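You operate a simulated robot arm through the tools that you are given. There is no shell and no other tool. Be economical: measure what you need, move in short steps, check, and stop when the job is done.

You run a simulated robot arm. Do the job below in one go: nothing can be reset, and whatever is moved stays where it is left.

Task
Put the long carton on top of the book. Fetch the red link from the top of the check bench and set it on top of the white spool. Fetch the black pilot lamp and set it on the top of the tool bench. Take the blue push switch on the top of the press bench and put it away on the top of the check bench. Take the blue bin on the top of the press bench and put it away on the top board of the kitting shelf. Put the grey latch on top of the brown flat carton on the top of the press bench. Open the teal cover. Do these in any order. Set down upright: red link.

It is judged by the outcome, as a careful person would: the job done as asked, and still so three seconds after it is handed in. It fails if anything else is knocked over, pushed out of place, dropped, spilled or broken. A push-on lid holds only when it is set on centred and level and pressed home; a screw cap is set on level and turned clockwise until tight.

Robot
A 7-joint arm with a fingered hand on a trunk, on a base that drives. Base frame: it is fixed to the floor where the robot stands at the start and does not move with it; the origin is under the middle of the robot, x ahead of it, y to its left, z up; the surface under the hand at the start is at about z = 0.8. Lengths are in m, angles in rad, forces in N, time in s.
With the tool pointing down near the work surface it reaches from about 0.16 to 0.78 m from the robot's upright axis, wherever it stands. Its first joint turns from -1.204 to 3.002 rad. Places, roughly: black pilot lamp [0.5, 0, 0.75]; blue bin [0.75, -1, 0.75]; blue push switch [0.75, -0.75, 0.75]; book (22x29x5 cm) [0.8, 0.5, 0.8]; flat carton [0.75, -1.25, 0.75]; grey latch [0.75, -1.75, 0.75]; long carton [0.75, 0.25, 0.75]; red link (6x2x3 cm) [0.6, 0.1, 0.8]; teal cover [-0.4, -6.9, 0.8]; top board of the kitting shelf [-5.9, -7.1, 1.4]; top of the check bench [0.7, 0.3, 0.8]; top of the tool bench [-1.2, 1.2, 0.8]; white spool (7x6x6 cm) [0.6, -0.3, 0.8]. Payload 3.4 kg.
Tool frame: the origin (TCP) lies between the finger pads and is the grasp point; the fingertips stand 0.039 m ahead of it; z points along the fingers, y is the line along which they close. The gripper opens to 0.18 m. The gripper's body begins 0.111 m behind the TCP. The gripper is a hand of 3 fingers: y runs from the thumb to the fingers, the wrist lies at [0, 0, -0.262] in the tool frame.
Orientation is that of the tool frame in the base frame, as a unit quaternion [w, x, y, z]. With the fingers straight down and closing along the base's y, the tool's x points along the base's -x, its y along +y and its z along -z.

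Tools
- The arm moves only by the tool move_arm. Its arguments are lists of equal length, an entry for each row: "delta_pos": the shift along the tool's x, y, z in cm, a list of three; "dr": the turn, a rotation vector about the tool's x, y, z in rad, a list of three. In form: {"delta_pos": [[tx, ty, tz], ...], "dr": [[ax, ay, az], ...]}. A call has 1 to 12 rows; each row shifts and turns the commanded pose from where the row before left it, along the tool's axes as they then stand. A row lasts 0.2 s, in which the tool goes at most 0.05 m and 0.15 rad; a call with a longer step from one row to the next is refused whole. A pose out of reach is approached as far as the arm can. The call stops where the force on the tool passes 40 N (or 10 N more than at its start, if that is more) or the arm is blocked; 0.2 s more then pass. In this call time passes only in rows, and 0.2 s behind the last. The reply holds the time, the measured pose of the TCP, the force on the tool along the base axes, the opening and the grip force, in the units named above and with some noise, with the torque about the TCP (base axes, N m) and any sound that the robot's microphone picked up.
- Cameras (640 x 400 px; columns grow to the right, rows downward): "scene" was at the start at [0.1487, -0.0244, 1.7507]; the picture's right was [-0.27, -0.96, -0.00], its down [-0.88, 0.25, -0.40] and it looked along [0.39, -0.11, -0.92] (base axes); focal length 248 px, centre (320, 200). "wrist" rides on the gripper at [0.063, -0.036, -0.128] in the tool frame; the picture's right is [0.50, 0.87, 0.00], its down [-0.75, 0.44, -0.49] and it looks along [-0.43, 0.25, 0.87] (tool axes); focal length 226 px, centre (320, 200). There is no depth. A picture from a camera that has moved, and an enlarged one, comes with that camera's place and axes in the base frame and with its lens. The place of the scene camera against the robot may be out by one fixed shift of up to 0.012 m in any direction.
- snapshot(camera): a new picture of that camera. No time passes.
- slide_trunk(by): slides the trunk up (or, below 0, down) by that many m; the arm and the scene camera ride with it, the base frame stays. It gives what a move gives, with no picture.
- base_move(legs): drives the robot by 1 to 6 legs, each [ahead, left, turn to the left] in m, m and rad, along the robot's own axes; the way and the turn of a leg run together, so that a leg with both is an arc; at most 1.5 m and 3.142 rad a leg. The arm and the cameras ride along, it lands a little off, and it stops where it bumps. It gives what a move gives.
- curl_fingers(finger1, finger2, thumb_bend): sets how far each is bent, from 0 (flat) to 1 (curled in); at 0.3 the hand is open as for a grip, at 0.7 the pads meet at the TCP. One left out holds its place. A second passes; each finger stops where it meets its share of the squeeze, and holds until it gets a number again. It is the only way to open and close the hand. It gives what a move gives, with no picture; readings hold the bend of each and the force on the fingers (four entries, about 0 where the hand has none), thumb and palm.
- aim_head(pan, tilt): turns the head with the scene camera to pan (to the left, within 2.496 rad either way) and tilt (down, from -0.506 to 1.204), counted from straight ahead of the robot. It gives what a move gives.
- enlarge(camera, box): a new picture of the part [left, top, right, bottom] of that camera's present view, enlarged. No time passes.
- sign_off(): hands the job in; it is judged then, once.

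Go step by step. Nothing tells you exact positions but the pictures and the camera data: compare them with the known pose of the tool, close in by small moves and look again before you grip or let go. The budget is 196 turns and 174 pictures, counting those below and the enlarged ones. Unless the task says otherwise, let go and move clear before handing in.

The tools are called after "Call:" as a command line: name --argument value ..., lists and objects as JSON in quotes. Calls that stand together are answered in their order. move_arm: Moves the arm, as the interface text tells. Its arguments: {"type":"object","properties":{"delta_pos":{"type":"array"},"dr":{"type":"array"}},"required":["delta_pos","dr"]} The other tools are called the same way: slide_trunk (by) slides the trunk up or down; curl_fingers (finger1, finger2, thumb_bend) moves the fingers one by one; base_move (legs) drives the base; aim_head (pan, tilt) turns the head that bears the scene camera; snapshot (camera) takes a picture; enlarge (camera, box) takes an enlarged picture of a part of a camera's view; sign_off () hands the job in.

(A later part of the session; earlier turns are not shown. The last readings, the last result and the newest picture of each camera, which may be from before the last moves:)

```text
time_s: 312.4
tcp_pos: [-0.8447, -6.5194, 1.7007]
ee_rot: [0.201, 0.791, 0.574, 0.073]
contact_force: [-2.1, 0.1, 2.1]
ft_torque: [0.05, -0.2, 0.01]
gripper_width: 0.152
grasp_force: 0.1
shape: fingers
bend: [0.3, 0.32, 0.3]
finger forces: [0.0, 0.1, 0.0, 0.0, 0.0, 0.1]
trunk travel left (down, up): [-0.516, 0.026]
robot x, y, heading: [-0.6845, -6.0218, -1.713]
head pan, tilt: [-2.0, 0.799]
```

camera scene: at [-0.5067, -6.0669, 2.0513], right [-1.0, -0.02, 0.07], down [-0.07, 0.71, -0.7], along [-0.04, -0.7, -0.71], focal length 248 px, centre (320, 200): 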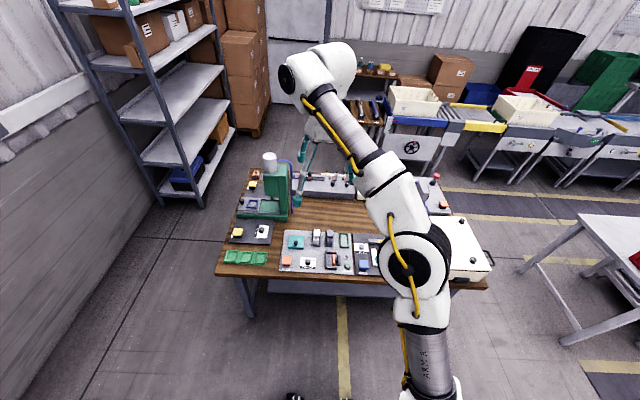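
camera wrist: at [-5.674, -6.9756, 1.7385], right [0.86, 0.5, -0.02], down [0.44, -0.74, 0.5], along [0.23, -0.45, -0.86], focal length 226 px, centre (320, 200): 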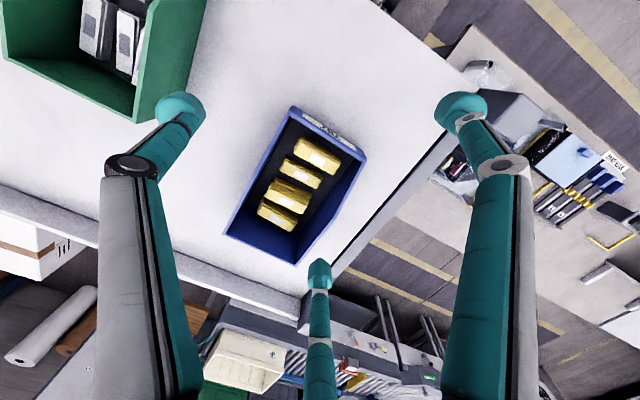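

Call:
aim_head --pan -0.5 --tilt 0.8

Call:
aim_head --pan -0.3 --tilt 0.8

Call:
aim_head --pan 0.0 --tilt 0.8

Call:
snapshot --camera "scene"

```text
time_s: 314.0
tcp_pos: [-0.7631, -6.6583, 1.6922]
ee_rot: [0.169, 0.84, 0.514, 0.031]
contact_force: [1.4, -0.2, 2.3]
ft_torque: [0.05, 0.22, -0.02]
gripper_width: 0.1521
grasp_force: 0.2
shape: fingers
bend: [0.3, 0.32, 0.3]
finger forces: [0.0, 0.0, 0.1, 0.0, 0.0, 0.0]
trunk travel left (down, up): [-0.516, 0.026]
robot x, y, heading: [-0.6866, -6.1293, -1.876]
head pan, tilt: [-0.499, 0.799]
```

```text
time_s: 314.8
tcp_pos: [-0.8593, -6.4573, 1.7019]
ee_rot: [0.2, 0.797, 0.566, 0.064]
contact_force: [2.4, 2.2, -0.2]
ft_torque: [-0.25, 0.38, -0.22]
gripper_width: 0.152
grasp_force: 0.0
shape: fingers
bend: [0.3, 0.32, 0.3]
finger forces: [0.0, 0.0, 0.1, 0.1, 0.0, 0.1]
trunk travel left (down, up): [-0.516, 0.026]
robot x, y, heading: [-0.6973, -5.973, -1.745]
head pan, tilt: [-0.3, 0.799]
```

```text
time_s: 315.6
tcp_pos: [-0.588, -6.5976, 1.6723]
ee_rot: [0.136, 0.8, 0.584, 0.032]
contact_force: [3.3, -1.4, -2.4]
ft_torque: [0.02, 0.19, -0.04]
gripper_width: 0.1518
grasp_force: 0.1
shape: fingers
bend: [0.3, 0.32, 0.3]
finger forces: [0.0, 0.1, 0.0, 0.1, 0.1, 0.1]
trunk travel left (down, up): [-0.516, 0.026]
robot x, y, heading: [-0.6408, -6.0209, -1.732]
head pan, tilt: [0.0, 0.799]
```

```text
36 pictures are left
camera scene: at [-0.5032, -6.1345, 2.0365], right [-0.98, 0.16, 0.07], down [0.07, 0.73, -0.68], along [-0.16, -0.67, -0.73], focal length 248 px, centre (320, 200)
```

scene: 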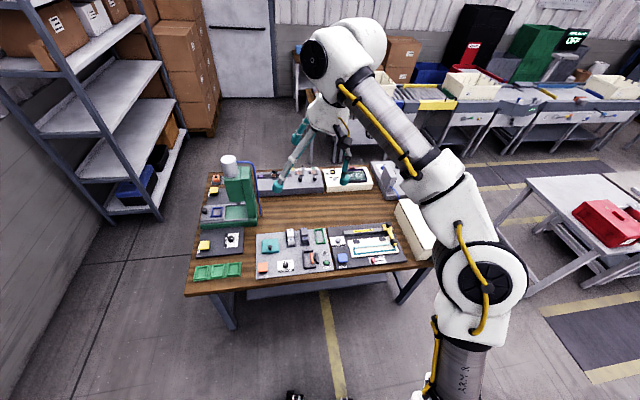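

Still swinging. I'll try a short base move, which may re-settle the base, followed by lowering the trunk.

Call:
base_move --legs '[[-0.05, 0, 0]]'

Call:
slide_trunk --by -0.2

```text
time_s: 316.3
tcp_pos: [-0.8492, -6.5322, 1.7068]
ee_rot: [0.231, 0.819, 0.514, 0.105]
contact_force: [-2.8, -1.9, 0.5]
ft_torque: [0.11, -0.31, 0.18]
gripper_width: 0.1521
grasp_force: 0.0
shape: fingers
bend: [0.3, 0.32, 0.3]
finger forces: [0.1, 0.0, 0.1, 0.0, 0.0, 0.1]
trunk travel left (down, up): [-0.516, 0.026]
robot x, y, heading: [-0.6678, -5.9803, -1.767]
head pan, tilt: [0.0, 0.799]
stopped in leg 1: the robot was blocked; the commanded pose is now the measured one
```

```text
time_s: 316.7
tcp_pos: [-0.5484, -6.5214, 1.6937]
ee_rot: [0.177, 0.819, 0.546, 0.016]
contact_force: [6.4, 1.5, -4.1]
ft_torque: [-0.28, 0.74, -0.26]
gripper_width: 0.1523
grasp_force: 0.0
shape: fingers
bend: [0.3, 0.32, 0.3]
finger forces: [0.0, 0.0, 0.0, 0.0, 0.1, 0.0]
trunk travel left (down, up): [-0.514, 0.029]
robot x, y, heading: [-0.6667, -5.9963, -1.782]
head pan, tilt: [0.0, 0.799]
stopped: the arm was blocked; the commanded pose is now the measured one
```

Rocking persists with the arm high and out. I'll walk the arm lower in short bursts to bring the weight down.

Call:
move_arm --delta_pos '[[0, 0, 4], [0, 0, 4], [0, 0, 4]]' --dr '[[0, 0, 0], [0, 0, 0], [0, 0, 0]]'

Call:
move_arm --delta_pos '[[0, 0, 4], [0, 0, 4], [0, 0, 4]]' --dr '[[0, 0, 0], [0, 0, 0], [0, 0, 0]]'

Call:
slide_trunk --by -0.5

```text
time_s: 317.2
tcp_pos: [-0.8445, -6.4925, 1.6579]
ee_rot: [0.234, 0.815, 0.524, 0.081]
contact_force: [-2.9, -0.8, 1.7]
ft_torque: [0.17, -0.25, 0.11]
gripper_width: 0.1519
grasp_force: 0.0
shape: fingers
bend: [0.3, 0.32, 0.3]
finger forces: [0.0, 0.0, 0.0, 0.0, 0.0, 0.0]
trunk travel left (down, up): [-0.514, 0.029]
robot x, y, heading: [-0.6874, -5.9927, -1.788]
head pan, tilt: [0.0, 0.799]
stopped in row 2: the arm was blocked; the commanded pose is now the measured one
```

```text
time_s: 317.7
tcp_pos: [-0.6173, -6.6108, 1.5954]
ee_rot: [0.198, 0.853, 0.482, 0.029]
contact_force: [1.7, -2.4, -0.1]
ft_torque: [0.23, 0.24, 0.02]
gripper_width: 0.1522
grasp_force: 0.1
shape: fingers
bend: [0.3, 0.32, 0.3]
finger forces: [0.0, 0.0, 0.0, 0.0, 0.0, 0.0]
trunk travel left (down, up): [-0.514, 0.029]
robot x, y, heading: [-0.6735, -6.0041, -1.806]
head pan, tilt: [0.0, 0.799]
stopped in row 2: the arm was blocked; the commanded pose is now the measured one
```

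```text
refused: -0.5 is not a number from -0.4 to 0.4
```

Progress: lower, and the swing is smaller. Continuing down while levelling the hand.

Call:
move_arm --delta_pos '[[0, 0, 4], [0, 0, 4], [0, 0, 4]]' --dr '[[0.11, 0.04, 0], [0.11, 0.04, 0], [0, 0, 0]]'

Call:
move_arm --delta_pos '[[0, 0, 4], [0, 0, 4], [0, 0, 4]]' --dr '[[0.08, 0.04, 0], [0, 0, 0], [0, 0, 0]]'

Call:
slide_trunk --by -0.25

Call:
slide_trunk --by -0.25

```text
time_s: 318.4
tcp_pos: [-0.8161, -6.5646, 1.5352]
ee_rot: [0.128, 0.863, 0.484, 0.06]
contact_force: [-1.5, -1.2, -0.6]
ft_torque: [0.18, -0.21, 0.07]
gripper_width: 0.1517
grasp_force: 0.2
shape: fingers
bend: [0.3, 0.32, 0.3]
finger forces: [0.0, 0.1, 0.0, 0.0, 0.0, 0.0]
trunk travel left (down, up): [-0.514, 0.029]
robot x, y, heading: [-0.6878, -5.9884, -1.818]
head pan, tilt: [0.0, 0.799]
stopped in row 3: the arm was blocked; the commanded pose is now the measured one
```

```text
time_s: 318.9
tcp_pos: [-0.5543, -6.6172, 1.4697]
ee_rot: [0.035, 0.872, 0.489, -0.014]
contact_force: [1.5, 2.0, -0.3]
ft_torque: [-0.29, 0.32, -0.07]
gripper_width: 0.152
grasp_force: 0.0
shape: fingers
bend: [0.3, 0.32, 0.3]
finger forces: [0.0, 0.1, 0.1, 0.0, 0.0, 0.0]
trunk travel left (down, up): [-0.514, 0.029]
robot x, y, heading: [-0.6675, -6.0048, -1.827]
head pan, tilt: [0.0, 0.799]
stopped in row 2: the arm was blocked; the commanded pose is now the measured one
```

```text
time_s: 319.3
tcp_pos: [-0.8124, -6.5719, 1.4825]
ee_rot: [0.08, 0.882, 0.461, 0.053]
contact_force: [-2.6, -1.8, 0.1]
ft_torque: [0.21, -0.39, 0.07]
gripper_width: 0.152
grasp_force: 0.1
shape: fingers
bend: [0.3, 0.32, 0.3]
finger forces: [0.0, 0.0, 0.0, 0.0, 0.1, 0.0]
trunk travel left (down, up): [-0.506, 0.036]
robot x, y, heading: [-0.6894, -6.0108, -1.826]
head pan, tilt: [0.0, 0.799]
stopped: the arm was blocked; the commanded pose is now the measured one
```

```text
time_s: 319.9
tcp_pos: [-0.5613, -6.6318, 1.4512]
ee_rot: [0.033, 0.889, 0.456, -0.017]
contact_force: [2.8, 3.0, 0.8]
ft_torque: [-0.29, 0.35, -0.04]
gripper_width: 0.1523
grasp_force: 0.1
shape: fingers
bend: [0.3, 0.32, 0.3]
finger forces: [0.0, 0.0, 0.0, 0.0, 0.0, 0.1]
trunk travel left (down, up): [-0.493, 0.05]
robot x, y, heading: [-0.6701, -6.0282, -1.836]
head pan, tilt: [0.0, 0.799]
stopped: the arm was blocked; the commanded pose is now the measured one
```

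Call:
aim_head --pan 1.5 --tilt 0.8

Call:
aim_head --pan -1.5 --tilt 0.8

Call:
aim_head --pan -1.2 --tilt 0.8

Call:
aim_head --pan -0.9 --tilt 0.8

```text
time_s: 321.5
tcp_pos: [-0.7511, -6.5843, 1.4717]
ee_rot: [0.074, 0.89, 0.449, 0.022]
contact_force: [-2.8, -2.4, -0.7]
ft_torque: [0.25, -0.31, 0.05]
gripper_width: 0.152
grasp_force: 0.0
shape: fingers
bend: [0.3, 0.32, 0.3]
finger forces: [0.1, 0.1, 0.0, 0.1, 0.0, 0.0]
trunk travel left (down, up): [-0.493, 0.05]
robot x, y, heading: [-0.6916, -6.0183, -1.836]
head pan, tilt: [1.499, 0.799]
```

```text
time_s: 324.1
tcp_pos: [-0.6309, -6.6386, 1.4544]
ee_rot: [0.038, 0.899, 0.436, 0.011]
contact_force: [-0.7, -0.6, 0.4]
ft_torque: [0.22, -0.17, -0.02]
gripper_width: 0.152
grasp_force: 0.1
shape: fingers
bend: [0.3, 0.32, 0.3]
finger forces: [0.0, 0.1, 0.1, 0.1, 0.1, 0.0]
trunk travel left (down, up): [-0.493, 0.05]
robot x, y, heading: [-0.6744, -6.0263, -1.836]
head pan, tilt: [-1.499, 0.799]
```

```text
time_s: 324.9
tcp_pos: [-0.5563, -6.6372, 1.4484]
ee_rot: [0.032, 0.89, 0.455, -0.017]
contact_force: [2.6, 2.3, -0.4]
ft_torque: [-0.36, 0.35, -0.01]
gripper_width: 0.1521
grasp_force: 0.0
shape: fingers
bend: [0.3, 0.32, 0.3]
finger forces: [0.0, 0.0, 0.0, 0.0, 0.0, 0.1]
trunk travel left (down, up): [-0.493, 0.05]
robot x, y, heading: [-0.6634, -6.0274, -1.841]
head pan, tilt: [-1.201, 0.799]
```

```text
time_s: 325.7
tcp_pos: [-0.6584, -6.605, 1.4663]
ee_rot: [0.066, 0.885, 0.461, -0.019]
contact_force: [-1.3, -0.1, 1.1]
ft_torque: [0.02, -0.26, 0.01]
gripper_width: 0.1517
grasp_force: 0.1
shape: fingers
bend: [0.3, 0.32, 0.3]
finger forces: [0.0, 0.1, 0.1, 0.1, 0.0, 0.1]
trunk travel left (down, up): [-0.493, 0.05]
robot x, y, heading: [-0.6761, -6.0156, -1.836]
head pan, tilt: [-0.901, 0.799]
```

Call:
aim_head --pan 2.4 --tilt 0.8

Call:
aim_head --pan -2.4 --tilt 0.8

Call:
aim_head --pan 2.4 --tilt 0.8

Call:
aim_head --pan 2.2 --tilt 0.8

Call:
aim_head --pan 2.15 --tilt 0.8

```text
time_s: 328.5
tcp_pos: [-0.7709, -6.5725, 1.4761]
ee_rot: [0.08, 0.889, 0.449, 0.029]
contact_force: [-2.9, -2.5, 0.6]
ft_torque: [0.34, -0.34, 0.08]
gripper_width: 0.1519
grasp_force: 0.1
shape: fingers
bend: [0.3, 0.32, 0.3]
finger forces: [0.1, 0.0, 0.0, 0.0, 0.0, 0.0]
trunk travel left (down, up): [-0.493, 0.05]
robot x, y, heading: [-0.6971, -6.015, -1.837]
head pan, tilt: [2.4, 0.799]
```

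```text
time_s: 332.3
tcp_pos: [-0.5427, -6.671, 1.4422]
ee_rot: [0.028, 0.874, 0.485, -0.005]
contact_force: [1.5, 1.6, -2.1]
ft_torque: [-0.31, 0.22, -0.04]
gripper_width: 0.1522
grasp_force: 0.0
shape: fingers
bend: [0.3, 0.32, 0.3]
finger forces: [0.1, 0.1, 0.1, 0.0, 0.0, 0.0]
trunk travel left (down, up): [-0.493, 0.05]
robot x, y, heading: [-0.6732, -6.0574, -1.767]
head pan, tilt: [-2.4, 0.799]
```

```text
time_s: 336.1
tcp_pos: [-0.7656, -6.6575, 1.4596]
ee_rot: [0.053, 0.898, 0.433, 0.051]
contact_force: [-6.7, -3.8, 0.4]
ft_torque: [0.62, -0.89, 0.11]
gripper_width: 0.152
grasp_force: 0.0
shape: fingers
bend: [0.3, 0.32, 0.3]
finger forces: [0.0, 0.1, 0.1, 0.0, 0.0, 0.0]
trunk travel left (down, up): [-0.493, 0.05]
robot x, y, heading: [-0.714, -6.0423, -1.792]
head pan, tilt: [2.4, 0.799]
```

```text
time_s: 336.8
tcp_pos: [-0.5217, -6.6368, 1.4423]
ee_rot: [0.029, 0.882, 0.469, -0.016]
contact_force: [2.4, 2.7, -0.9]
ft_torque: [-0.38, 0.2, -0.01]
gripper_width: 0.1519
grasp_force: 0.0
shape: fingers
bend: [0.3, 0.32, 0.3]
finger forces: [0.0, 0.0, 0.0, 0.0, 0.0, 0.1]
trunk travel left (down, up): [-0.493, 0.05]
robot x, y, heading: [-0.6597, -6.0313, -1.805]
head pan, tilt: [2.201, 0.799]
```

```text
time_s: 337.4
tcp_pos: [-0.7577, -6.5378, 1.4845]
ee_rot: [0.087, 0.874, 0.478, 0.021]
contact_force: [2.9, 2.3, 1.7]
ft_torque: [-0.27, 0.42, -0.07]
gripper_width: 0.1515
grasp_force: 0.0
shape: fingers
bend: [0.3, 0.32, 0.3]
finger forces: [0.0, 0.0, 0.0, 0.0, 0.0, 0.0]
trunk travel left (down, up): [-0.493, 0.05]
robot x, y, heading: [-0.7269, -6.0108, -1.772]
head pan, tilt: [2.15, 0.799]
```

The sway sustains itself while the trunk is high. I'll lower the trunk with a series of short calls.

Call:
slide_trunk --by -0.3

Call:
slide_trunk --by -0.3

Call:
slide_trunk --by -0.3

Call:
slide_trunk --by -0.3

Call:
slide_trunk --by -0.3

Call:
slide_trunk --by -0.3

```text
time_s: 337.9
tcp_pos: [-0.4855, -6.5913, 1.4588]
ee_rot: [0.079, 0.829, 0.541, -0.116]
contact_force: [1.4, -0.6, -2.6]
ft_torque: [0.13, 0.09, -0.11]
gripper_width: 0.1521
grasp_force: 0.1
shape: fingers
bend: [0.3, 0.32, 0.3]
finger forces: [0.1, 0.0, 0.0, 0.0, 0.0, 0.0]
trunk travel left (down, up): [-0.49, 0.053]
robot x, y, heading: [-0.6616, -5.973, -1.759]
head pan, tilt: [2.15, 0.799]
stopped: the arm was blocked; the commanded pose is now the measured one
```

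```text
time_s: 338.4
tcp_pos: [-0.7012, -6.6487, 1.4561]
ee_rot: [0.083, 0.877, 0.474, 0.02]
contact_force: [-4.4, -2.7, -0.2]
ft_torque: [0.31, -0.65, 0.12]
gripper_width: 0.1519
grasp_force: 0.0
shape: fingers
bend: [0.3, 0.32, 0.3]
finger forces: [0.1, 0.0, 0.0, 0.0, 0.0, 0.0]
trunk travel left (down, up): [-0.478, 0.064]
robot x, y, heading: [-0.6885, -6.0353, -1.698]
head pan, tilt: [2.15, 0.799]
stopped: the arm was blocked; the commanded pose is now the measured one
```

```text
time_s: 339.0
tcp_pos: [-0.4526, -6.6299, 1.433]
ee_rot: [0.068, 0.85, 0.513, -0.104]
contact_force: [1.7, 0.9, 0.1]
ft_torque: [-0.09, 0.25, -0.08]
gripper_width: 0.152
grasp_force: 0.1
shape: fingers
bend: [0.3, 0.32, 0.3]
finger forces: [0.0, 0.0, 0.0, 0.0, 0.1, 0.1]
trunk travel left (down, up): [-0.467, 0.076]
robot x, y, heading: [-0.6666, -6.0371, -1.706]
head pan, tilt: [2.15, 0.799]
stopped: the arm was blocked; the commanded pose is now the measured one
```

```text
time_s: 339.5
tcp_pos: [-0.7066, -6.6367, 1.446]
ee_rot: [0.091, 0.895, 0.436, 0.01]
contact_force: [-4.1, -1.7, 0.6]
ft_torque: [0.16, -0.48, 0.12]
gripper_width: 0.152
grasp_force: 0.1
shape: fingers
bend: [0.3, 0.32, 0.3]
finger forces: [0.1, 0.1, 0.0, 0.1, 0.0, 0.0]
trunk travel left (down, up): [-0.458, 0.084]
robot x, y, heading: [-0.6863, -6.0348, -1.711]
head pan, tilt: [2.15, 0.799]
stopped: the arm was blocked; the commanded pose is now the measured one
```

```text
time_s: 340.0
tcp_pos: [-0.4558, -6.6387, 1.4126]
ee_rot: [0.056, 0.883, 0.457, -0.095]
contact_force: [3.4, 1.7, -1.6]
ft_torque: [-0.29, 0.5, -0.05]
gripper_width: 0.1524
grasp_force: 0.0
shape: fingers
bend: [0.3, 0.32, 0.3]
finger forces: [0.0, 0.0, 0.2, 0.0, 0.0, 0.0]
trunk travel left (down, up): [-0.446, 0.096]
robot x, y, heading: [-0.6658, -6.0431, -1.718]
head pan, tilt: [2.15, 0.799]
stopped: the arm was blocked; the commanded pose is now the measured one
```

```text
time_s: 340.5
tcp_pos: [-0.7195, -6.6339, 1.4327]
ee_rot: [0.087, 0.908, 0.41, -0.002]
contact_force: [-1.9, -1.1, -0.3]
ft_torque: [0.22, -0.19, -0.01]
gripper_width: 0.1519
grasp_force: 0.0
shape: fingers
bend: [0.3, 0.32, 0.3]
finger forces: [0.1, 0.0, 0.0, 0.0, 0.0, 0.0]
trunk travel left (down, up): [-0.439, 0.103]
robot x, y, heading: [-0.6887, -6.0378, -1.727]
head pan, tilt: [2.15, 0.799]
stopped: the arm was blocked; the commanded pose is now the measured one
```

It's coming down about 1 cm per call; continuing.

Call:
slide_trunk --by -0.3

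Call:
slide_trunk --by -0.3

Call:
slide_trunk --by -0.3

Call:
slide_trunk --by -0.3

Call:
slide_trunk --by -0.3

Call:
slide_trunk --by -0.3

Call:
slide_trunk --by -0.3

Call:
slide_trunk --by -0.3

Call:
slide_trunk --by -0.3

Call:
slide_trunk --by -0.3

```text
time_s: 341.0
tcp_pos: [-0.4809, -6.6559, 1.4008]
ee_rot: [0.051, 0.904, 0.413, -0.098]
contact_force: [2.5, 0.4, -0.3]
ft_torque: [-0.19, 0.31, -0.1]
gripper_width: 0.1523
grasp_force: 0.1
shape: fingers
bend: [0.3, 0.32, 0.3]
finger forces: [0.0, 0.0, 0.0, 0.0, 0.1, 0.0]
trunk travel left (down, up): [-0.43, 0.112]
robot x, y, heading: [-0.6657, -6.0552, -1.737]
head pan, tilt: [2.15, 0.799]
stopped: the arm was blocked; the commanded pose is now the measured one
```

```text
time_s: 341.5
tcp_pos: [-0.7411, -6.6393, 1.421]
ee_rot: [0.082, 0.925, 0.37, -0.01]
contact_force: [-1.2, -0.8, -0.4]
ft_torque: [0.18, -0.23, 0.06]
gripper_width: 0.1515
grasp_force: 0.0
shape: fingers
bend: [0.3, 0.32, 0.3]
finger forces: [0.1, 0.0, 0.1, 0.0, 0.0, 0.1]
trunk travel left (down, up): [-0.423, 0.12]
robot x, y, heading: [-0.689, -6.0509, -1.741]
head pan, tilt: [2.15, 0.799]
stopped: the arm was blocked; the commanded pose is now the measured one
```

```text
time_s: 342.0
tcp_pos: [-0.4997, -6.6734, 1.3881]
ee_rot: [0.048, 0.922, 0.371, -0.098]
contact_force: [1.7, 1.5, -0.2]
ft_torque: [-0.22, 0.34, -0.03]
gripper_width: 0.152
grasp_force: 0.1
shape: fingers
bend: [0.3, 0.32, 0.3]
finger forces: [0.1, 0.1, 0.0, 0.0, 0.1, 0.1]
trunk travel left (down, up): [-0.413, 0.129]
robot x, y, heading: [-0.6606, -6.0679, -1.772]
head pan, tilt: [2.15, 0.799]
stopped: the arm was blocked; the commanded pose is now the measured one
```

```text
time_s: 342.5
tcp_pos: [-0.7574, -6.6515, 1.4068]
ee_rot: [0.078, 0.94, 0.331, -0.011]
contact_force: [-2.1, -2.1, 0.4]
ft_torque: [0.24, -0.28, 0.06]
gripper_width: 0.1516
grasp_force: 0.1
shape: fingers
bend: [0.3, 0.32, 0.3]
finger forces: [0.0, 0.0, 0.0, 0.0, 0.0, 0.1]
trunk travel left (down, up): [-0.407, 0.136]
robot x, y, heading: [-0.6886, -6.0647, -1.767]
head pan, tilt: [2.15, 0.799]
stopped: the arm was blocked; the commanded pose is now the measured one
```

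```text
time_s: 343.0
tcp_pos: [-0.5161, -6.692, 1.3754]
ee_rot: [0.047, 0.937, 0.332, -0.098]
contact_force: [2.7, 1.8, -0.5]
ft_torque: [-0.24, 0.35, -0.04]
gripper_width: 0.1523
grasp_force: 0.0
shape: fingers
bend: [0.3, 0.32, 0.3]
finger forces: [0.0, 0.0, 0.0, 0.0, 0.0, 0.0]
trunk travel left (down, up): [-0.397, 0.145]
robot x, y, heading: [-0.6671, -6.086, -1.787]
head pan, tilt: [2.15, 0.799]
stopped: the arm was blocked; the commanded pose is now the measured one
```

```text
time_s: 343.5
tcp_pos: [-0.7721, -6.6634, 1.3954]
ee_rot: [0.077, 0.953, 0.294, -0.009]
contact_force: [-2.4, -1.6, 0.7]
ft_torque: [0.2, -0.32, 0.1]
gripper_width: 0.1518
grasp_force: 0.0
shape: fingers
bend: [0.3, 0.32, 0.3]
finger forces: [0.0, 0.0, 0.1, 0.0, 0.0, 0.0]
trunk travel left (down, up): [-0.391, 0.152]
robot x, y, heading: [-0.6899, -6.0799, -1.787]
head pan, tilt: [2.15, 0.799]
stopped: the arm was blocked; the commanded pose is now the measured one
```

```text
time_s: 344.0
tcp_pos: [-0.5297, -6.7088, 1.3619]
ee_rot: [0.046, 0.95, 0.295, -0.094]
contact_force: [2.9, 2.3, -0.3]
ft_torque: [-0.28, 0.39, 0.0]
gripper_width: 0.1523
grasp_force: 0.0
shape: fingers
bend: [0.3, 0.32, 0.3]
finger forces: [0.0, 0.0, 0.1, 0.0, 0.0, 0.0]
trunk travel left (down, up): [-0.381, 0.161]
robot x, y, heading: [-0.6616, -6.1055, -1.801]
head pan, tilt: [2.15, 0.799]
stopped: the arm was blocked; the commanded pose is now the measured one
```

```text
time_s: 344.4
tcp_pos: [-0.7823, -6.6785, 1.3807]
ee_rot: [0.075, 0.963, 0.258, -0.008]
contact_force: [-2.5, -0.6, 1.2]
ft_torque: [0.22, -0.34, 0.04]
gripper_width: 0.152
grasp_force: 0.0
shape: fingers
bend: [0.3, 0.32, 0.3]
finger forces: [0.0, 0.0, 0.0, 0.0, 0.1, 0.0]
trunk travel left (down, up): [-0.375, 0.167]
robot x, y, heading: [-0.6888, -6.1004, -1.803]
head pan, tilt: [2.15, 0.799]
stopped: the arm was blocked; the commanded pose is now the measured one
```

```text
time_s: 345.0
tcp_pos: [-0.5404, -6.7261, 1.3481]
ee_rot: [0.044, 0.96, 0.261, -0.092]
contact_force: [2.4, 2.4, 0.1]
ft_torque: [-0.29, 0.4, -0.01]
gripper_width: 0.1523
grasp_force: 0.0
shape: fingers
bend: [0.3, 0.32, 0.3]
finger forces: [0.0, 0.0, 0.0, 0.1, 0.0, 0.0]
trunk travel left (down, up): [-0.365, 0.177]
robot x, y, heading: [-0.6622, -6.1178, -1.814]
head pan, tilt: [2.15, 0.799]
stopped: the arm was blocked; the commanded pose is now the measured one
```

```text
time_s: 345.4
tcp_pos: [-0.7929, -6.6907, 1.3669]
ee_rot: [0.072, 0.972, 0.225, -0.006]
contact_force: [-1.6, -2.6, 1.2]
ft_torque: [0.2, -0.36, 0.08]
gripper_width: 0.1515
grasp_force: 0.0
shape: fingers
bend: [0.3, 0.32, 0.3]
finger forces: [0.1, 0.0, 0.0, 0.0, 0.0, 0.1]
trunk travel left (down, up): [-0.359, 0.183]
robot x, y, heading: [-0.6863, -6.1185, -1.815]
head pan, tilt: [2.15, 0.799]
stopped: the arm was blocked; the commanded pose is now the measured one
```

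Call:
aim_head --pan -0.5 --tilt 0.8

Call:
aim_head --pan 2.0 --tilt 0.8

Call:
aim_head --pan 1.9 --tilt 0.8

Call:
aim_head --pan 1.8 --tilt 0.8

Call:
aim_head --pan 1.7 --tilt 0.8

```text
time_s: 347.8
tcp_pos: [-0.5874, -6.727, 1.3508]
ee_rot: [0.045, 0.968, 0.241, -0.062]
contact_force: [2.9, 2.2, -1.2]
ft_torque: [-0.21, 0.42, -0.02]
gripper_width: 0.1521
grasp_force: 0.2
shape: fingers
bend: [0.3, 0.32, 0.3]
finger forces: [0.1, 0.0, 0.0, 0.0, 0.1, 0.0]
trunk travel left (down, up): [-0.359, 0.183]
robot x, y, heading: [-0.6531, -6.118, -1.805]
head pan, tilt: [-0.499, 0.799]
```

```text
time_s: 350.1
tcp_pos: [-0.7798, -6.69, 1.3676]
ee_rot: [0.07, 0.971, 0.228, -0.01]
contact_force: [-2.8, -2.1, 1.0]
ft_torque: [0.18, -0.33, 0.05]
gripper_width: 0.1518
grasp_force: 0.0
shape: fingers
bend: [0.3, 0.32, 0.3]
finger forces: [0.0, 0.0, 0.1, 0.0, 0.0, 0.1]
trunk travel left (down, up): [-0.359, 0.183]
robot x, y, heading: [-0.6919, -6.1163, -1.814]
head pan, tilt: [2.0, 0.799]
```

```text
time_s: 350.7
tcp_pos: [-0.6827, -6.7169, 1.3544]
ee_rot: [0.053, 0.971, 0.231, -0.036]
contact_force: [-0.3, 0.3, -0.6]
ft_torque: [0.0, -0.02, 0.02]
gripper_width: 0.1517
grasp_force: 0.2
shape: fingers
bend: [0.3, 0.32, 0.3]
finger forces: [0.0, 0.0, 0.1, 0.1, 0.0, 0.1]
trunk travel left (down, up): [-0.359, 0.183]
robot x, y, heading: [-0.6678, -6.1158, -1.819]
head pan, tilt: [1.901, 0.799]
```

```text
time_s: 351.4
tcp_pos: [-0.6098, -6.7235, 1.3551]
ee_rot: [0.048, 0.968, 0.239, -0.059]
contact_force: [3.9, 1.5, -0.3]
ft_torque: [-0.22, 0.44, -0.02]
gripper_width: 0.1519
grasp_force: 0.1
shape: fingers
bend: [0.3, 0.32, 0.3]
finger forces: [0.0, 0.1, 0.0, 0.0, 0.0, 0.2]
trunk travel left (down, up): [-0.359, 0.183]
robot x, y, heading: [-0.6596, -6.1244, -1.81]
head pan, tilt: [1.799, 0.799]
```

```text
time_s: 352.1
tcp_pos: [-0.6954, -6.7074, 1.3553]
ee_rot: [0.058, 0.97, 0.236, -0.035]
contact_force: [-1.6, 0.3, -1.1]
ft_torque: [-0.03, 0.06, 0.03]
gripper_width: 0.1521
grasp_force: 0.1
shape: fingers
bend: [0.3, 0.32, 0.3]
finger forces: [0.0, 0.0, 0.0, 0.0, 0.0, 0.0]
trunk travel left (down, up): [-0.359, 0.183]
robot x, y, heading: [-0.676, -6.1138, -1.813]
head pan, tilt: [1.7, 0.799]
```

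It's decaying now. Waiting further.

Call:
aim_head --pan -2.4 --tilt 0.8

Call:
aim_head --pan 2.4 --tilt 0.8

Call:
aim_head --pan -2.4 --tilt 0.8

Call:
aim_head --pan 0.0 --tilt 0.8

Call:
aim_head --pan 0.1 --tilt 0.8

Call:
aim_head --pan 0.2 --tilt 0.8

```text
time_s: 355.4
tcp_pos: [-0.7436, -6.7011, 1.3631]
ee_rot: [0.064, 0.971, 0.231, -0.019]
contact_force: [-2.6, -0.4, 0.8]
ft_torque: [0.12, -0.31, 0.03]
gripper_width: 0.152
grasp_force: 0.0
shape: fingers
bend: [0.3, 0.32, 0.3]
finger forces: [0.0, 0.1, 0.0, 0.0, 0.0, 0.1]
trunk travel left (down, up): [-0.359, 0.183]
robot x, y, heading: [-0.6864, -6.1182, -1.809]
head pan, tilt: [-2.4, 0.799]
```

```text
time_s: 359.2
tcp_pos: [-0.6387, -6.7216, 1.3548]
ee_rot: [0.05, 0.969, 0.237, -0.05]
contact_force: [1.9, 0.9, -0.8]
ft_torque: [-0.11, 0.27, 0.01]
gripper_width: 0.1517
grasp_force: 0.0
shape: fingers
bend: [0.3, 0.32, 0.3]
finger forces: [0.0, 0.0, 0.1, 0.1, 0.0, 0.0]
trunk travel left (down, up): [-0.359, 0.183]
robot x, y, heading: [-0.6663, -6.1227, -1.815]
head pan, tilt: [2.4, 0.799]
```

```text
time_s: 363.0
tcp_pos: [-0.7418, -6.7018, 1.3632]
ee_rot: [0.064, 0.971, 0.229, -0.02]
contact_force: [-1.9, -1.1, 0.4]
ft_torque: [0.12, -0.27, 0.03]
gripper_width: 0.1518
grasp_force: 0.1
shape: fingers
bend: [0.3, 0.32, 0.3]
finger forces: [0.0, 0.0, 0.0, 0.0, 0.1, 0.0]
trunk travel left (down, up): [-0.359, 0.183]
robot x, y, heading: [-0.681, -6.1137, -1.815]
head pan, tilt: [-2.4, 0.799]
```

```text
time_s: 365.2
tcp_pos: [-0.6423, -6.7235, 1.3544]
ee_rot: [0.05, 0.969, 0.236, -0.047]
contact_force: [2.0, -0.6, 1.0]
ft_torque: [-0.09, 0.19, -0.05]
gripper_width: 0.152
grasp_force: 0.0
shape: fingers
bend: [0.3, 0.32, 0.3]
finger forces: [0.0, 0.0, 0.0, 0.0, 0.1, 0.0]
trunk travel left (down, up): [-0.359, 0.183]
robot x, y, heading: [-0.6642, -6.1201, -1.81]
head pan, tilt: [0.0, 0.799]
```

```text
time_s: 365.9
tcp_pos: [-0.6646, -6.7143, 1.3567]
ee_rot: [0.055, 0.97, 0.234, -0.042]
contact_force: [0.9, -0.4, 0.3]
ft_torque: [-0.09, 0.1, -0.02]
gripper_width: 0.1519
grasp_force: 0.0
shape: fingers
bend: [0.3, 0.32, 0.3]
finger forces: [0.1, 0.0, 0.0, 0.1, 0.1, 0.1]
trunk travel left (down, up): [-0.359, 0.183]
robot x, y, heading: [-0.6691, -6.1157, -1.81]
head pan, tilt: [0.099, 0.799]
```

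```text
time_s: 366.5
tcp_pos: [-0.7262, -6.7029, 1.3602]
ee_rot: [0.061, 0.97, 0.232, -0.023]
contact_force: [-0.9, -0.4, -0.3]
ft_torque: [0.07, -0.13, 0.02]
gripper_width: 0.152
grasp_force: 0.2
shape: fingers
bend: [0.3, 0.32, 0.3]
finger forces: [0.0, 0.1, 0.0, 0.0, 0.0, 0.0]
trunk travel left (down, up): [-0.359, 0.183]
robot x, y, heading: [-0.6825, -6.1173, -1.813]
head pan, tilt: [0.201, 0.799]
```

The swing is down to about ±5 cm. I'll wait a bit longer, then lower the trunk properly.

Call:
aim_head --pan -2.4 --tilt 0.8

Call:
aim_head --pan 2.4 --tilt 0.8

Call:
aim_head --pan -2.4 --tilt 0.8

Call:
aim_head --pan 2.4 --tilt 0.8

Call:
slide_trunk --by -0.05

```text
time_s: 368.9
tcp_pos: [-0.725, -6.7055, 1.3623]
ee_rot: [0.061, 0.971, 0.23, -0.025]
contact_force: [-1.4, -0.3, 0.3]
ft_torque: [0.09, -0.17, 0.03]
gripper_width: 0.1517
grasp_force: 0.0
shape: fingers
bend: [0.3, 0.32, 0.3]
finger forces: [0.1, 0.0, 0.0, 0.0, 0.0, 0.2]
trunk travel left (down, up): [-0.359, 0.183]
robot x, y, heading: [-0.6817, -6.1148, -1.817]
head pan, tilt: [-2.4, 0.799]
```

```text
time_s: 372.7
tcp_pos: [-0.6667, -6.7136, 1.3574]
ee_rot: [0.055, 0.97, 0.234, -0.041]
contact_force: [1.5, 0.5, 0.6]
ft_torque: [-0.05, 0.16, -0.04]
gripper_width: 0.1519
grasp_force: 0.1
shape: fingers
bend: [0.3, 0.32, 0.3]
finger forces: [0.0, 0.1, 0.0, 0.1, 0.0, 0.0]
trunk travel left (down, up): [-0.359, 0.183]
robot x, y, heading: [-0.6704, -6.1204, -1.816]
head pan, tilt: [2.4, 0.799]
```

```text
time_s: 376.5
tcp_pos: [-0.7072, -6.709, 1.3611]
ee_rot: [0.059, 0.97, 0.232, -0.03]
contact_force: [-0.8, 0.0, 0.5]
ft_torque: [0.05, -0.05, 0.01]
gripper_width: 0.1522
grasp_force: 0.1
shape: fingers
bend: [0.3, 0.32, 0.3]
finger forces: [0.0, 0.0, 0.0, 0.1, 0.0, 0.0]
trunk travel left (down, up): [-0.359, 0.183]
robot x, y, heading: [-0.6782, -6.1156, -1.817]
head pan, tilt: [-2.4, 0.799]
```

```text
time_s: 380.3
tcp_pos: [-0.6852, -6.7094, 1.3586]
ee_rot: [0.057, 0.97, 0.233, -0.036]
contact_force: [0.2, -0.1, -0.3]
ft_torque: [-0.03, -0.02, 0.01]
gripper_width: 0.1521
grasp_force: 0.1
shape: fingers
bend: [0.3, 0.32, 0.3]
finger forces: [0.0, 0.0, 0.0, 0.0, 0.0, 0.0]
trunk travel left (down, up): [-0.359, 0.183]
robot x, y, heading: [-0.6732, -6.1183, -1.81]
head pan, tilt: [2.4, 0.799]
```

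```text
time_s: 381.2
tcp_pos: [-0.6592, -6.7143, 1.3085]
ee_rot: [0.055, 0.97, 0.234, -0.044]
contact_force: [0.8, 1.0, 0.2]
ft_torque: [-0.06, 0.12, -0.01]
gripper_width: 0.152
grasp_force: 0.0
shape: fingers
bend: [0.3, 0.32, 0.3]
finger forces: [0.1, 0.0, 0.1, 0.0, 0.0, 0.0]
trunk travel left (down, up): [-0.309, 0.233]
robot x, y, heading: [-0.6671, -6.1216, -1.812]
head pan, tilt: [2.4, 0.799]
```

Calm again, and the trunk responds. Lower it to nominal and look at the bench.

Call:
slide_trunk --by -0.06

Call:
aim_head --pan 0.15 --tilt 0.85

Call:
snapshot --camera "scene"

```text
time_s: 382.2
tcp_pos: [-0.6478, -6.7195, 1.2454]
ee_rot: [0.05, 0.97, 0.235, -0.047]
contact_force: [1.7, 0.6, -0.4]
ft_torque: [-0.06, 0.19, 0.01]
gripper_width: 0.1519
grasp_force: 0.1
shape: fingers
bend: [0.3, 0.32, 0.3]
finger forces: [0.0, 0.0, 0.1, 0.0, 0.1, 0.0]
trunk travel left (down, up): [-0.249, 0.293]
robot x, y, heading: [-0.6668, -6.1212, -1.809]
head pan, tilt: [2.4, 0.799]
```

```text
time_s: 384.3
tcp_pos: [-0.7203, -6.7051, 1.2507]
ee_rot: [0.062, 0.971, 0.232, -0.026]
contact_force: [-1.3, -0.8, 1.1]
ft_torque: [0.07, -0.15, 0.0]
gripper_width: 0.152
grasp_force: 0.1
shape: fingers
bend: [0.3, 0.32, 0.3]
finger forces: [0.1, 0.0, 0.1, 0.0, 0.0, 0.0]
trunk travel left (down, up): [-0.249, 0.293]
robot x, y, heading: [-0.6812, -6.1162, -1.81]
head pan, tilt: [0.15, 0.85]
```

```text
35 pictures are left
camera scene: at [-0.7514, -6.2714, 1.7702], right [-1.0, 0.09, -0.03], down [0.09, 0.75, -0.66], along [-0.04, -0.66, -0.75], focal length 248 px, centre (320, 200)
```

scene: 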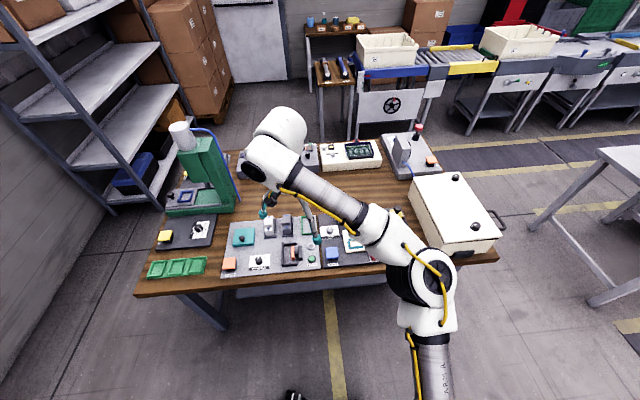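

Call:
enlarge --camera "scene" --box '[210, 195, 350, 285]'

Call:
aim_head --pan -2.4 --tilt 0.8

Call:
aim_head --pan 0.15 --tilt 0.85

```text
4.44 times, centred on (280, 240) of scene
camera zoom: at [-0.7514, -6.2714, 1.7702], right [-1.0, 0.09, -0.03], down [0.09, 0.75, -0.66], along [-0.04, -0.66, -0.75], focal length 1100 px, centre (498, 22)
```

zoom: 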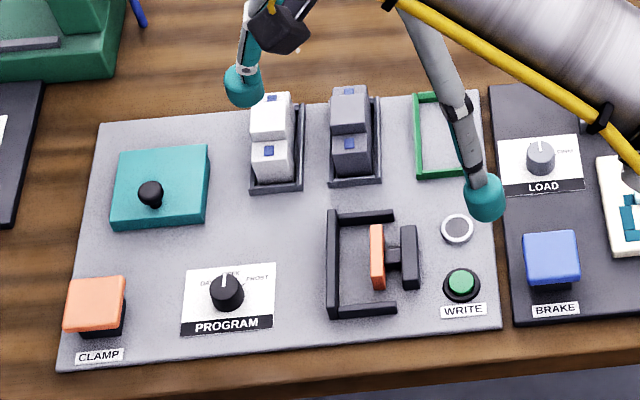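

```text
time_s: 386.6
tcp_pos: [-0.7306, -6.7033, 1.2525]
ee_rot: [0.063, 0.971, 0.229, -0.023]
contact_force: [-1.7, -1.0, 0.5]
ft_torque: [0.15, -0.16, 0.01]
gripper_width: 0.1518
grasp_force: 0.1
shape: fingers
bend: [0.3, 0.32, 0.3]
finger forces: [0.0, 0.0, 0.0, 0.0, 0.0, 0.0]
trunk travel left (down, up): [-0.249, 0.293]
robot x, y, heading: [-0.6812, -6.1161, -1.816]
head pan, tilt: [-2.4, 0.799]
```

```text
time_s: 388.9
tcp_pos: [-0.7009, -6.7092, 1.25]
ee_rot: [0.058, 0.97, 0.233, -0.031]
contact_force: [-0.2, 0.2, 0.6]
ft_torque: [0.02, -0.04, -0.02]
gripper_width: 0.1519
grasp_force: 0.0
shape: fingers
bend: [0.3, 0.32, 0.3]
finger forces: [0.0, 0.0, 0.0, 0.0, 0.0, 0.0]
trunk travel left (down, up): [-0.249, 0.293]
robot x, y, heading: [-0.6781, -6.1153, -1.814]
head pan, tilt: [0.15, 0.85]
```

The teal cover is a square lid with a black knob, at about (−0.44, −6.915), knob toward its front. I'll turn square to the bench and roll forward a little.

Call:
base_move --legs '[[0, 0, 0.24], [0.1, 0, 0], [0.1, 0, 0]]'

Call:
aim_head --pan 2.0 --tilt 0.85

Call:
aim_head --pan 0.2 --tilt 1.0

Call:
snapshot --camera "scene"

Call:
snapshot --camera "wrist"

```text
time_s: 391.6
tcp_pos: [-0.5766, -6.8962, 1.2513]
ee_rot: [0.062, 0.936, 0.347, -0.017]
contact_force: [-1.2, -0.4, 0.4]
ft_torque: [0.09, -0.12, 0.02]
gripper_width: 0.1521
grasp_force: 0.1
shape: fingers
bend: [0.3, 0.32, 0.3]
finger forces: [0.0, 0.1, 0.0, 0.1, 0.0, 0.1]
trunk travel left (down, up): [-0.249, 0.293]
robot x, y, heading: [-0.6784, -6.3132, -1.574]
head pan, tilt: [0.15, 0.85]
```

```text
time_s: 393.4
tcp_pos: [-0.5191, -6.8905, 1.2469]
ee_rot: [0.058, 0.934, 0.35, -0.039]
contact_force: [0.2, 0.6, -1.2]
ft_torque: [-0.09, 0.15, -0.03]
gripper_width: 0.1519
grasp_force: 0.0
shape: fingers
bend: [0.3, 0.32, 0.3]
finger forces: [0.1, 0.0, 0.1, 0.1, 0.0, 0.0]
trunk travel left (down, up): [-0.249, 0.293]
robot x, y, heading: [-0.6767, -6.3105, -1.569]
head pan, tilt: [2.0, 0.85]
```

```text
time_s: 395.2
tcp_pos: [-0.5218, -6.8903, 1.2486]
ee_rot: [0.058, 0.934, 0.35, -0.039]
contact_force: [0.1, 0.4, -1.3]
ft_torque: [-0.07, 0.08, 0.0]
gripper_width: 0.152
grasp_force: 0.0
shape: fingers
bend: [0.3, 0.32, 0.3]
finger forces: [0.0, 0.0, 0.0, 0.0, 0.1, 0.0]
trunk travel left (down, up): [-0.249, 0.293]
robot x, y, heading: [-0.6749, -6.3161, -1.571]
head pan, tilt: [0.201, 1.0]
```

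```text
33 pictures are left
camera scene: at [-0.6256, -6.4734, 1.7591], right [-0.98, -0.2, 0.02], down [-0.18, 0.83, -0.53], along [0.09, -0.53, -0.85], focal length 248 px, centre (320, 200)
```

scene: 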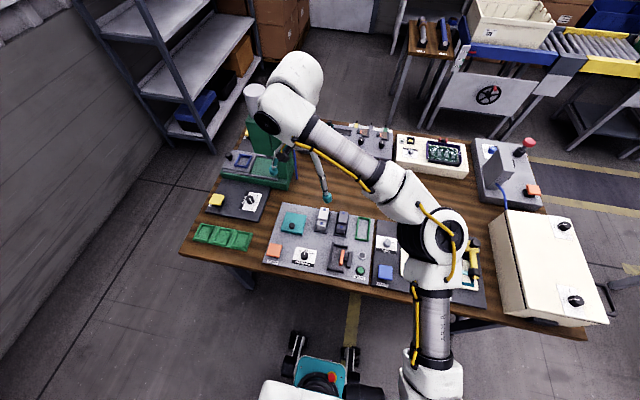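

```text
32 pictures are left
camera wrist: at [-0.4951, -6.8079, 1.3647], right [0.95, -0.33, 0.02], down [-0.27, -0.75, 0.61], along [-0.19, -0.58, -0.79], focal length 226 px, centre (320, 200)
```

wrist: 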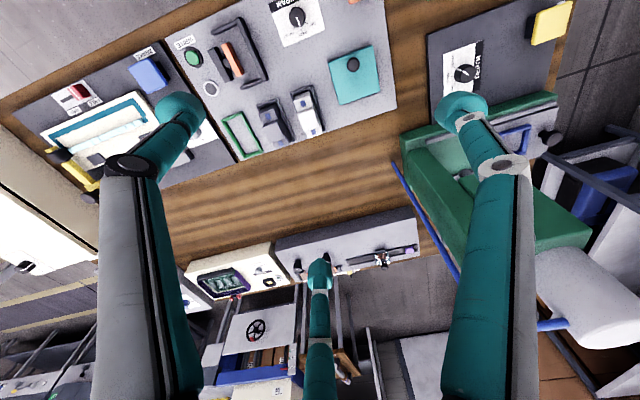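

I'll level the hand and move it above the cover for a close look.

Call:
move_arm --delta_pos '[[0, 0, 0], [2.5, 1.2, 0], [2.5, 1.2, 2], [2.3, 1.3, 3], [0, 0, 4], [0, 0, 4]]' --dr '[[0.081, 0.113, 0], [0, 0, 0], [0, 0, 0], [0, 0, 0], [0, 0, 0], [0, 0, 0]]'

Call:
curl_fingers --finger1 0.5 --finger2 0.5 --thumb_bend 0.5

Call:
snapshot --camera "wrist"

Call:
enlarge --camera "scene" --box '[240, 190, 380, 280]'

```text
time_s: 396.6
tcp_pos: [-0.4512, -6.8719, 1.1186]
ee_rot: [0.003, 0.937, 0.349, 0.005]
contact_force: [0.1, 0.2, -0.2]
ft_torque: [-0.06, 0.08, 0.0]
gripper_width: 0.1519
grasp_force: 0.1
shape: fingers
bend: [0.3, 0.32, 0.3]
finger forces: [0.0, 0.1, 0.0, 0.1, 0.0, 0.0]
trunk travel left (down, up): [-0.249, 0.293]
robot x, y, heading: [-0.6753, -6.3113, -1.57]
head pan, tilt: [0.201, 1.0]
```

```text
time_s: 397.6
tcp_pos: [-0.4411, -6.8724, 1.1172]
ee_rot: [0.001, 0.937, 0.349, 0.001]
contact_force: [0.2, -0.4, 0.3]
ft_torque: [0.0, 0.07, 0.02]
gripper_width: 0.0736
grasp_force: 0.1
shape: fingers
bend: [0.5, 0.5, 0.5]
finger forces: [0.0, 0.0, 0.0, 0.0, 0.0, 0.0]
trunk travel left (down, up): [-0.249, 0.293]
robot x, y, heading: [-0.6769, -6.3155, -1.568]
head pan, tilt: [0.201, 1.0]
```

```text
31 pictures are left
camera wrist: at [-0.4192, -6.8057, 1.2449], right [0.95, -0.33, 0.0], down [-0.29, -0.82, 0.49], along [-0.16, -0.47, -0.87], focal length 226 px, centre (320, 200)
```

wrist: 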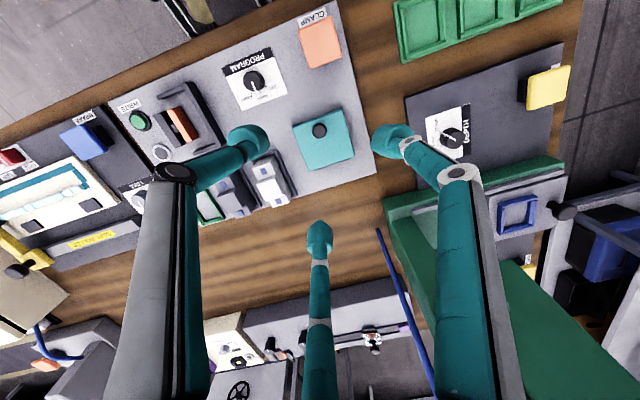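

```text
4.44 times, centred on (310, 235) of scene
camera zoom: at [-0.6283, -6.4736, 1.7592], right [-0.98, -0.2, 0.01], down [-0.18, 0.83, -0.53], along [0.09, -0.53, -0.85], focal length 1100 px, centre (364, 44)
```

zoom: 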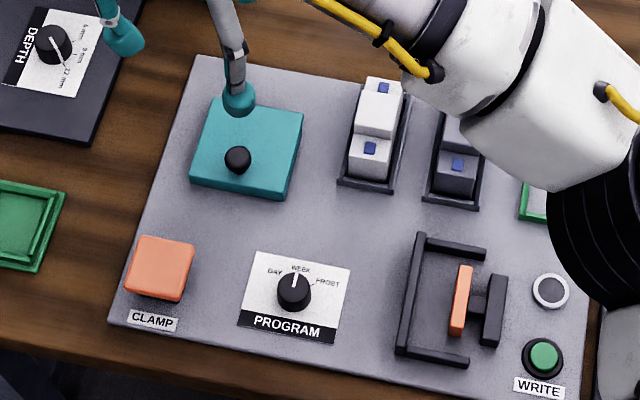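

Call:
enlarge --camera "wrist" --box '[260, 80, 400, 190]'

```text
3.64 times, centred on (330, 135) of wrist
camera zoom: at [-0.4192, -6.8057, 1.2449], right [0.95, -0.33, 0.0], down [-0.29, -0.82, 0.49], along [-0.16, -0.47, -0.87], focal length 822 px, centre (284, 436)
```

zoom: 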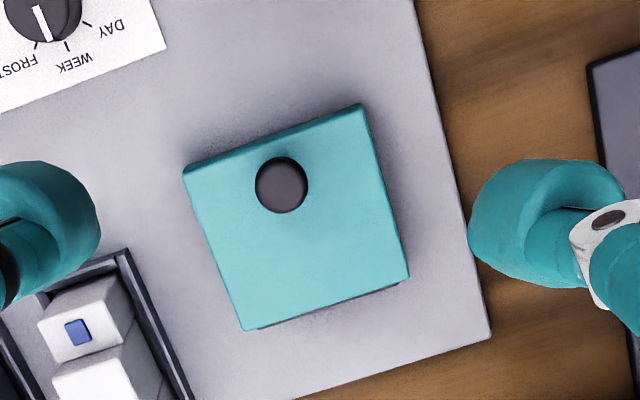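

The hinge should be along the cover's back edge (y ≈ −6.958) with the knob near its front, at about (−0.447, −6.888). I'll yaw the hand so its x lies along the hinge, then centre over the knob.

Call:
move_arm --delta_pos '[[0, 0, 0], [0, 0, 0], [0, 0, 0], [0, 0, 0], [0, 0, 0], [0, 1.5, 4], [0, 0, 4]]' --dr '[[0, 0, 0.1426], [0, 0, 0.1426], [0, 0, 0.1426], [0, 0, 0.1426], [0, 0, 0.1426], [0, 0, 0], [0, 0, 0]]'

Call:
aim_head --pan 0.4 --tilt 1.1

Call:
enlarge --camera "wrist" --box '[220, 60, 440, 220]'

Call:
snapshot --camera "scene"

```text
time_s: 399.2
tcp_pos: [-0.4454, -6.8876, 1.0377]
ee_rot: [0.0, 1.0, 0.0, 0.003]
contact_force: [-0.4, -0.3, 0.4]
ft_torque: [-0.02, 0.03, -0.02]
gripper_width: 0.0732
grasp_force: 0.1
shape: fingers
bend: [0.5, 0.5, 0.5]
finger forces: [0.1, 0.1, 0.0, 0.1, 0.0, 0.1]
trunk travel left (down, up): [-0.249, 0.293]
robot x, y, heading: [-0.6747, -6.3168, -1.571]
head pan, tilt: [0.201, 1.0]
```

```text
time_s: 400.0
tcp_pos: [-0.4487, -6.8866, 1.0387]
ee_rot: [0.001, 1.0, 0.0, 0.003]
contact_force: [-0.7, 0.9, -0.2]
ft_torque: [-0.1, 0.07, 0.02]
gripper_width: 0.073
grasp_force: 0.0
shape: fingers
bend: [0.5, 0.5, 0.5]
finger forces: [0.1, 0.0, 0.0, 0.0, 0.1, 0.1]
trunk travel left (down, up): [-0.249, 0.293]
robot x, y, heading: [-0.6769, -6.3141, -1.572]
head pan, tilt: [0.4, 1.1]
```

```text
2.50 times, centred on (330, 140) of wrist
camera zoom: at [-0.3862, -6.8521, 1.1682], right [0.5, -0.87, 0.0], down [-0.76, -0.44, 0.49], along [-0.42, -0.25, -0.87], focal length 565 px, centre (295, 350)
```

zoom: 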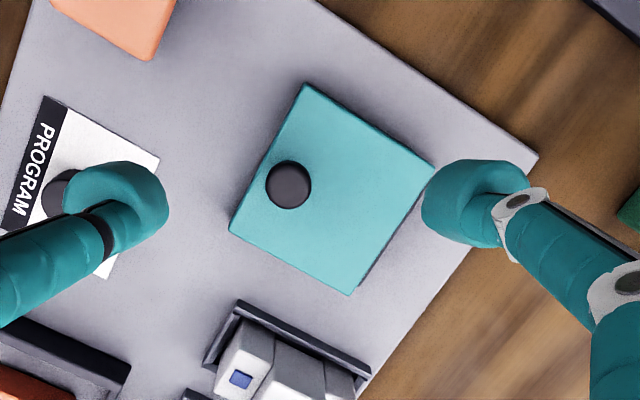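

```text
27 pictures are left
camera scene: at [-0.6338, -6.4634, 1.7529], right [-0.92, -0.39, 0.01], down [-0.35, 0.82, -0.45], along [0.17, -0.41, -0.89], focal length 248 px, centre (320, 200)
```

scene: 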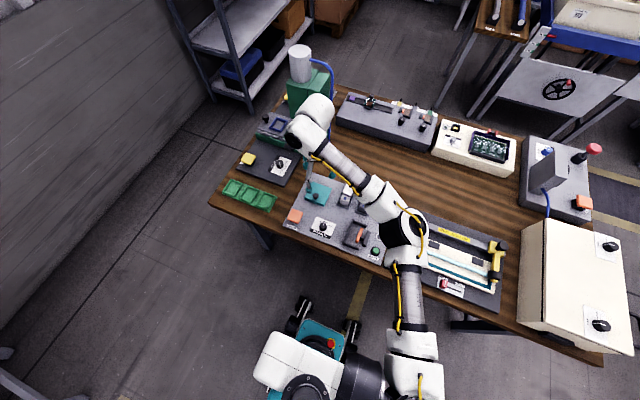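

The hand is directly above the knob, aligned with the hinge. I'll pre-tilt it 20° toward the robot so there is more range for swinging the lid open.

Call:
move_arm --delta_pos '[[0, -3.1, 1], [0, -3.1, 1.2], [0, 0, 0], [0, 0, 0], [0, 0, 0]]' --dr '[[0, 0, 0], [0, 0, 0], [-0.117, 0, 0], [-0.117, 0, 0], [-0.116, 0, 0]]'

Call:
move_arm --delta_pos '[[0, 0, 4], [0, 0, 4]]' --dr '[[0, 0, 0], [0, 0, 0]]'

Call:
snapshot --camera "wrist"

```text
time_s: 401.2
tcp_pos: [-0.4715, -6.8249, 1.0211]
ee_rot: [0.174, 0.985, -0.004, 0.012]
contact_force: [-0.1, -1.2, 0.0]
ft_torque: [0.03, -0.01, 0.02]
gripper_width: 0.073
grasp_force: 0.1
shape: fingers
bend: [0.5, 0.5, 0.5]
finger forces: [0.1, 0.1, 0.0, 0.1, 0.0, 0.0]
trunk travel left (down, up): [-0.249, 0.293]
robot x, y, heading: [-0.6836, -6.3163, -1.571]
head pan, tilt: [0.4, 1.1]
```

```text
time_s: 401.8
tcp_pos: [-0.4546, -6.8523, 0.9453]
ee_rot: [0.174, 0.985, -0.001, 0.007]
contact_force: [-0.4, 0.7, -1.0]
ft_torque: [-0.03, 0.01, 0.03]
gripper_width: 0.0732
grasp_force: 0.1
shape: fingers
bend: [0.5, 0.5, 0.5]
finger forces: [0.1, 0.0, 0.0, 0.0, 0.0, 0.1]
trunk travel left (down, up): [-0.249, 0.293]
robot x, y, heading: [-0.681, -6.3123, -1.569]
head pan, tilt: [0.4, 1.1]
```

```text
26 pictures are left
camera wrist: at [-0.3946, -6.7765, 1.0531], right [0.5, -0.81, 0.3], down [-0.76, -0.24, 0.6], along [-0.42, -0.53, -0.74], focal length 226 px, centre (320, 200)
```

wrist: 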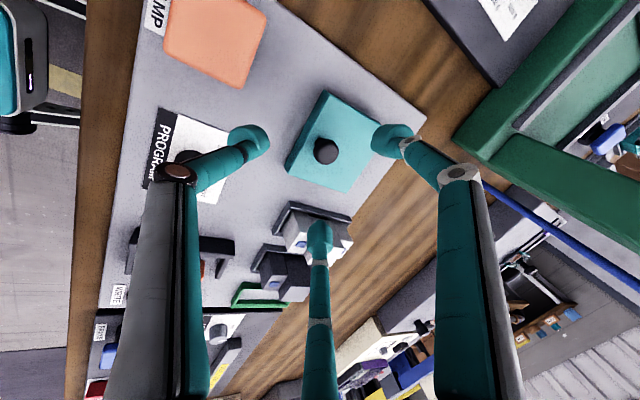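

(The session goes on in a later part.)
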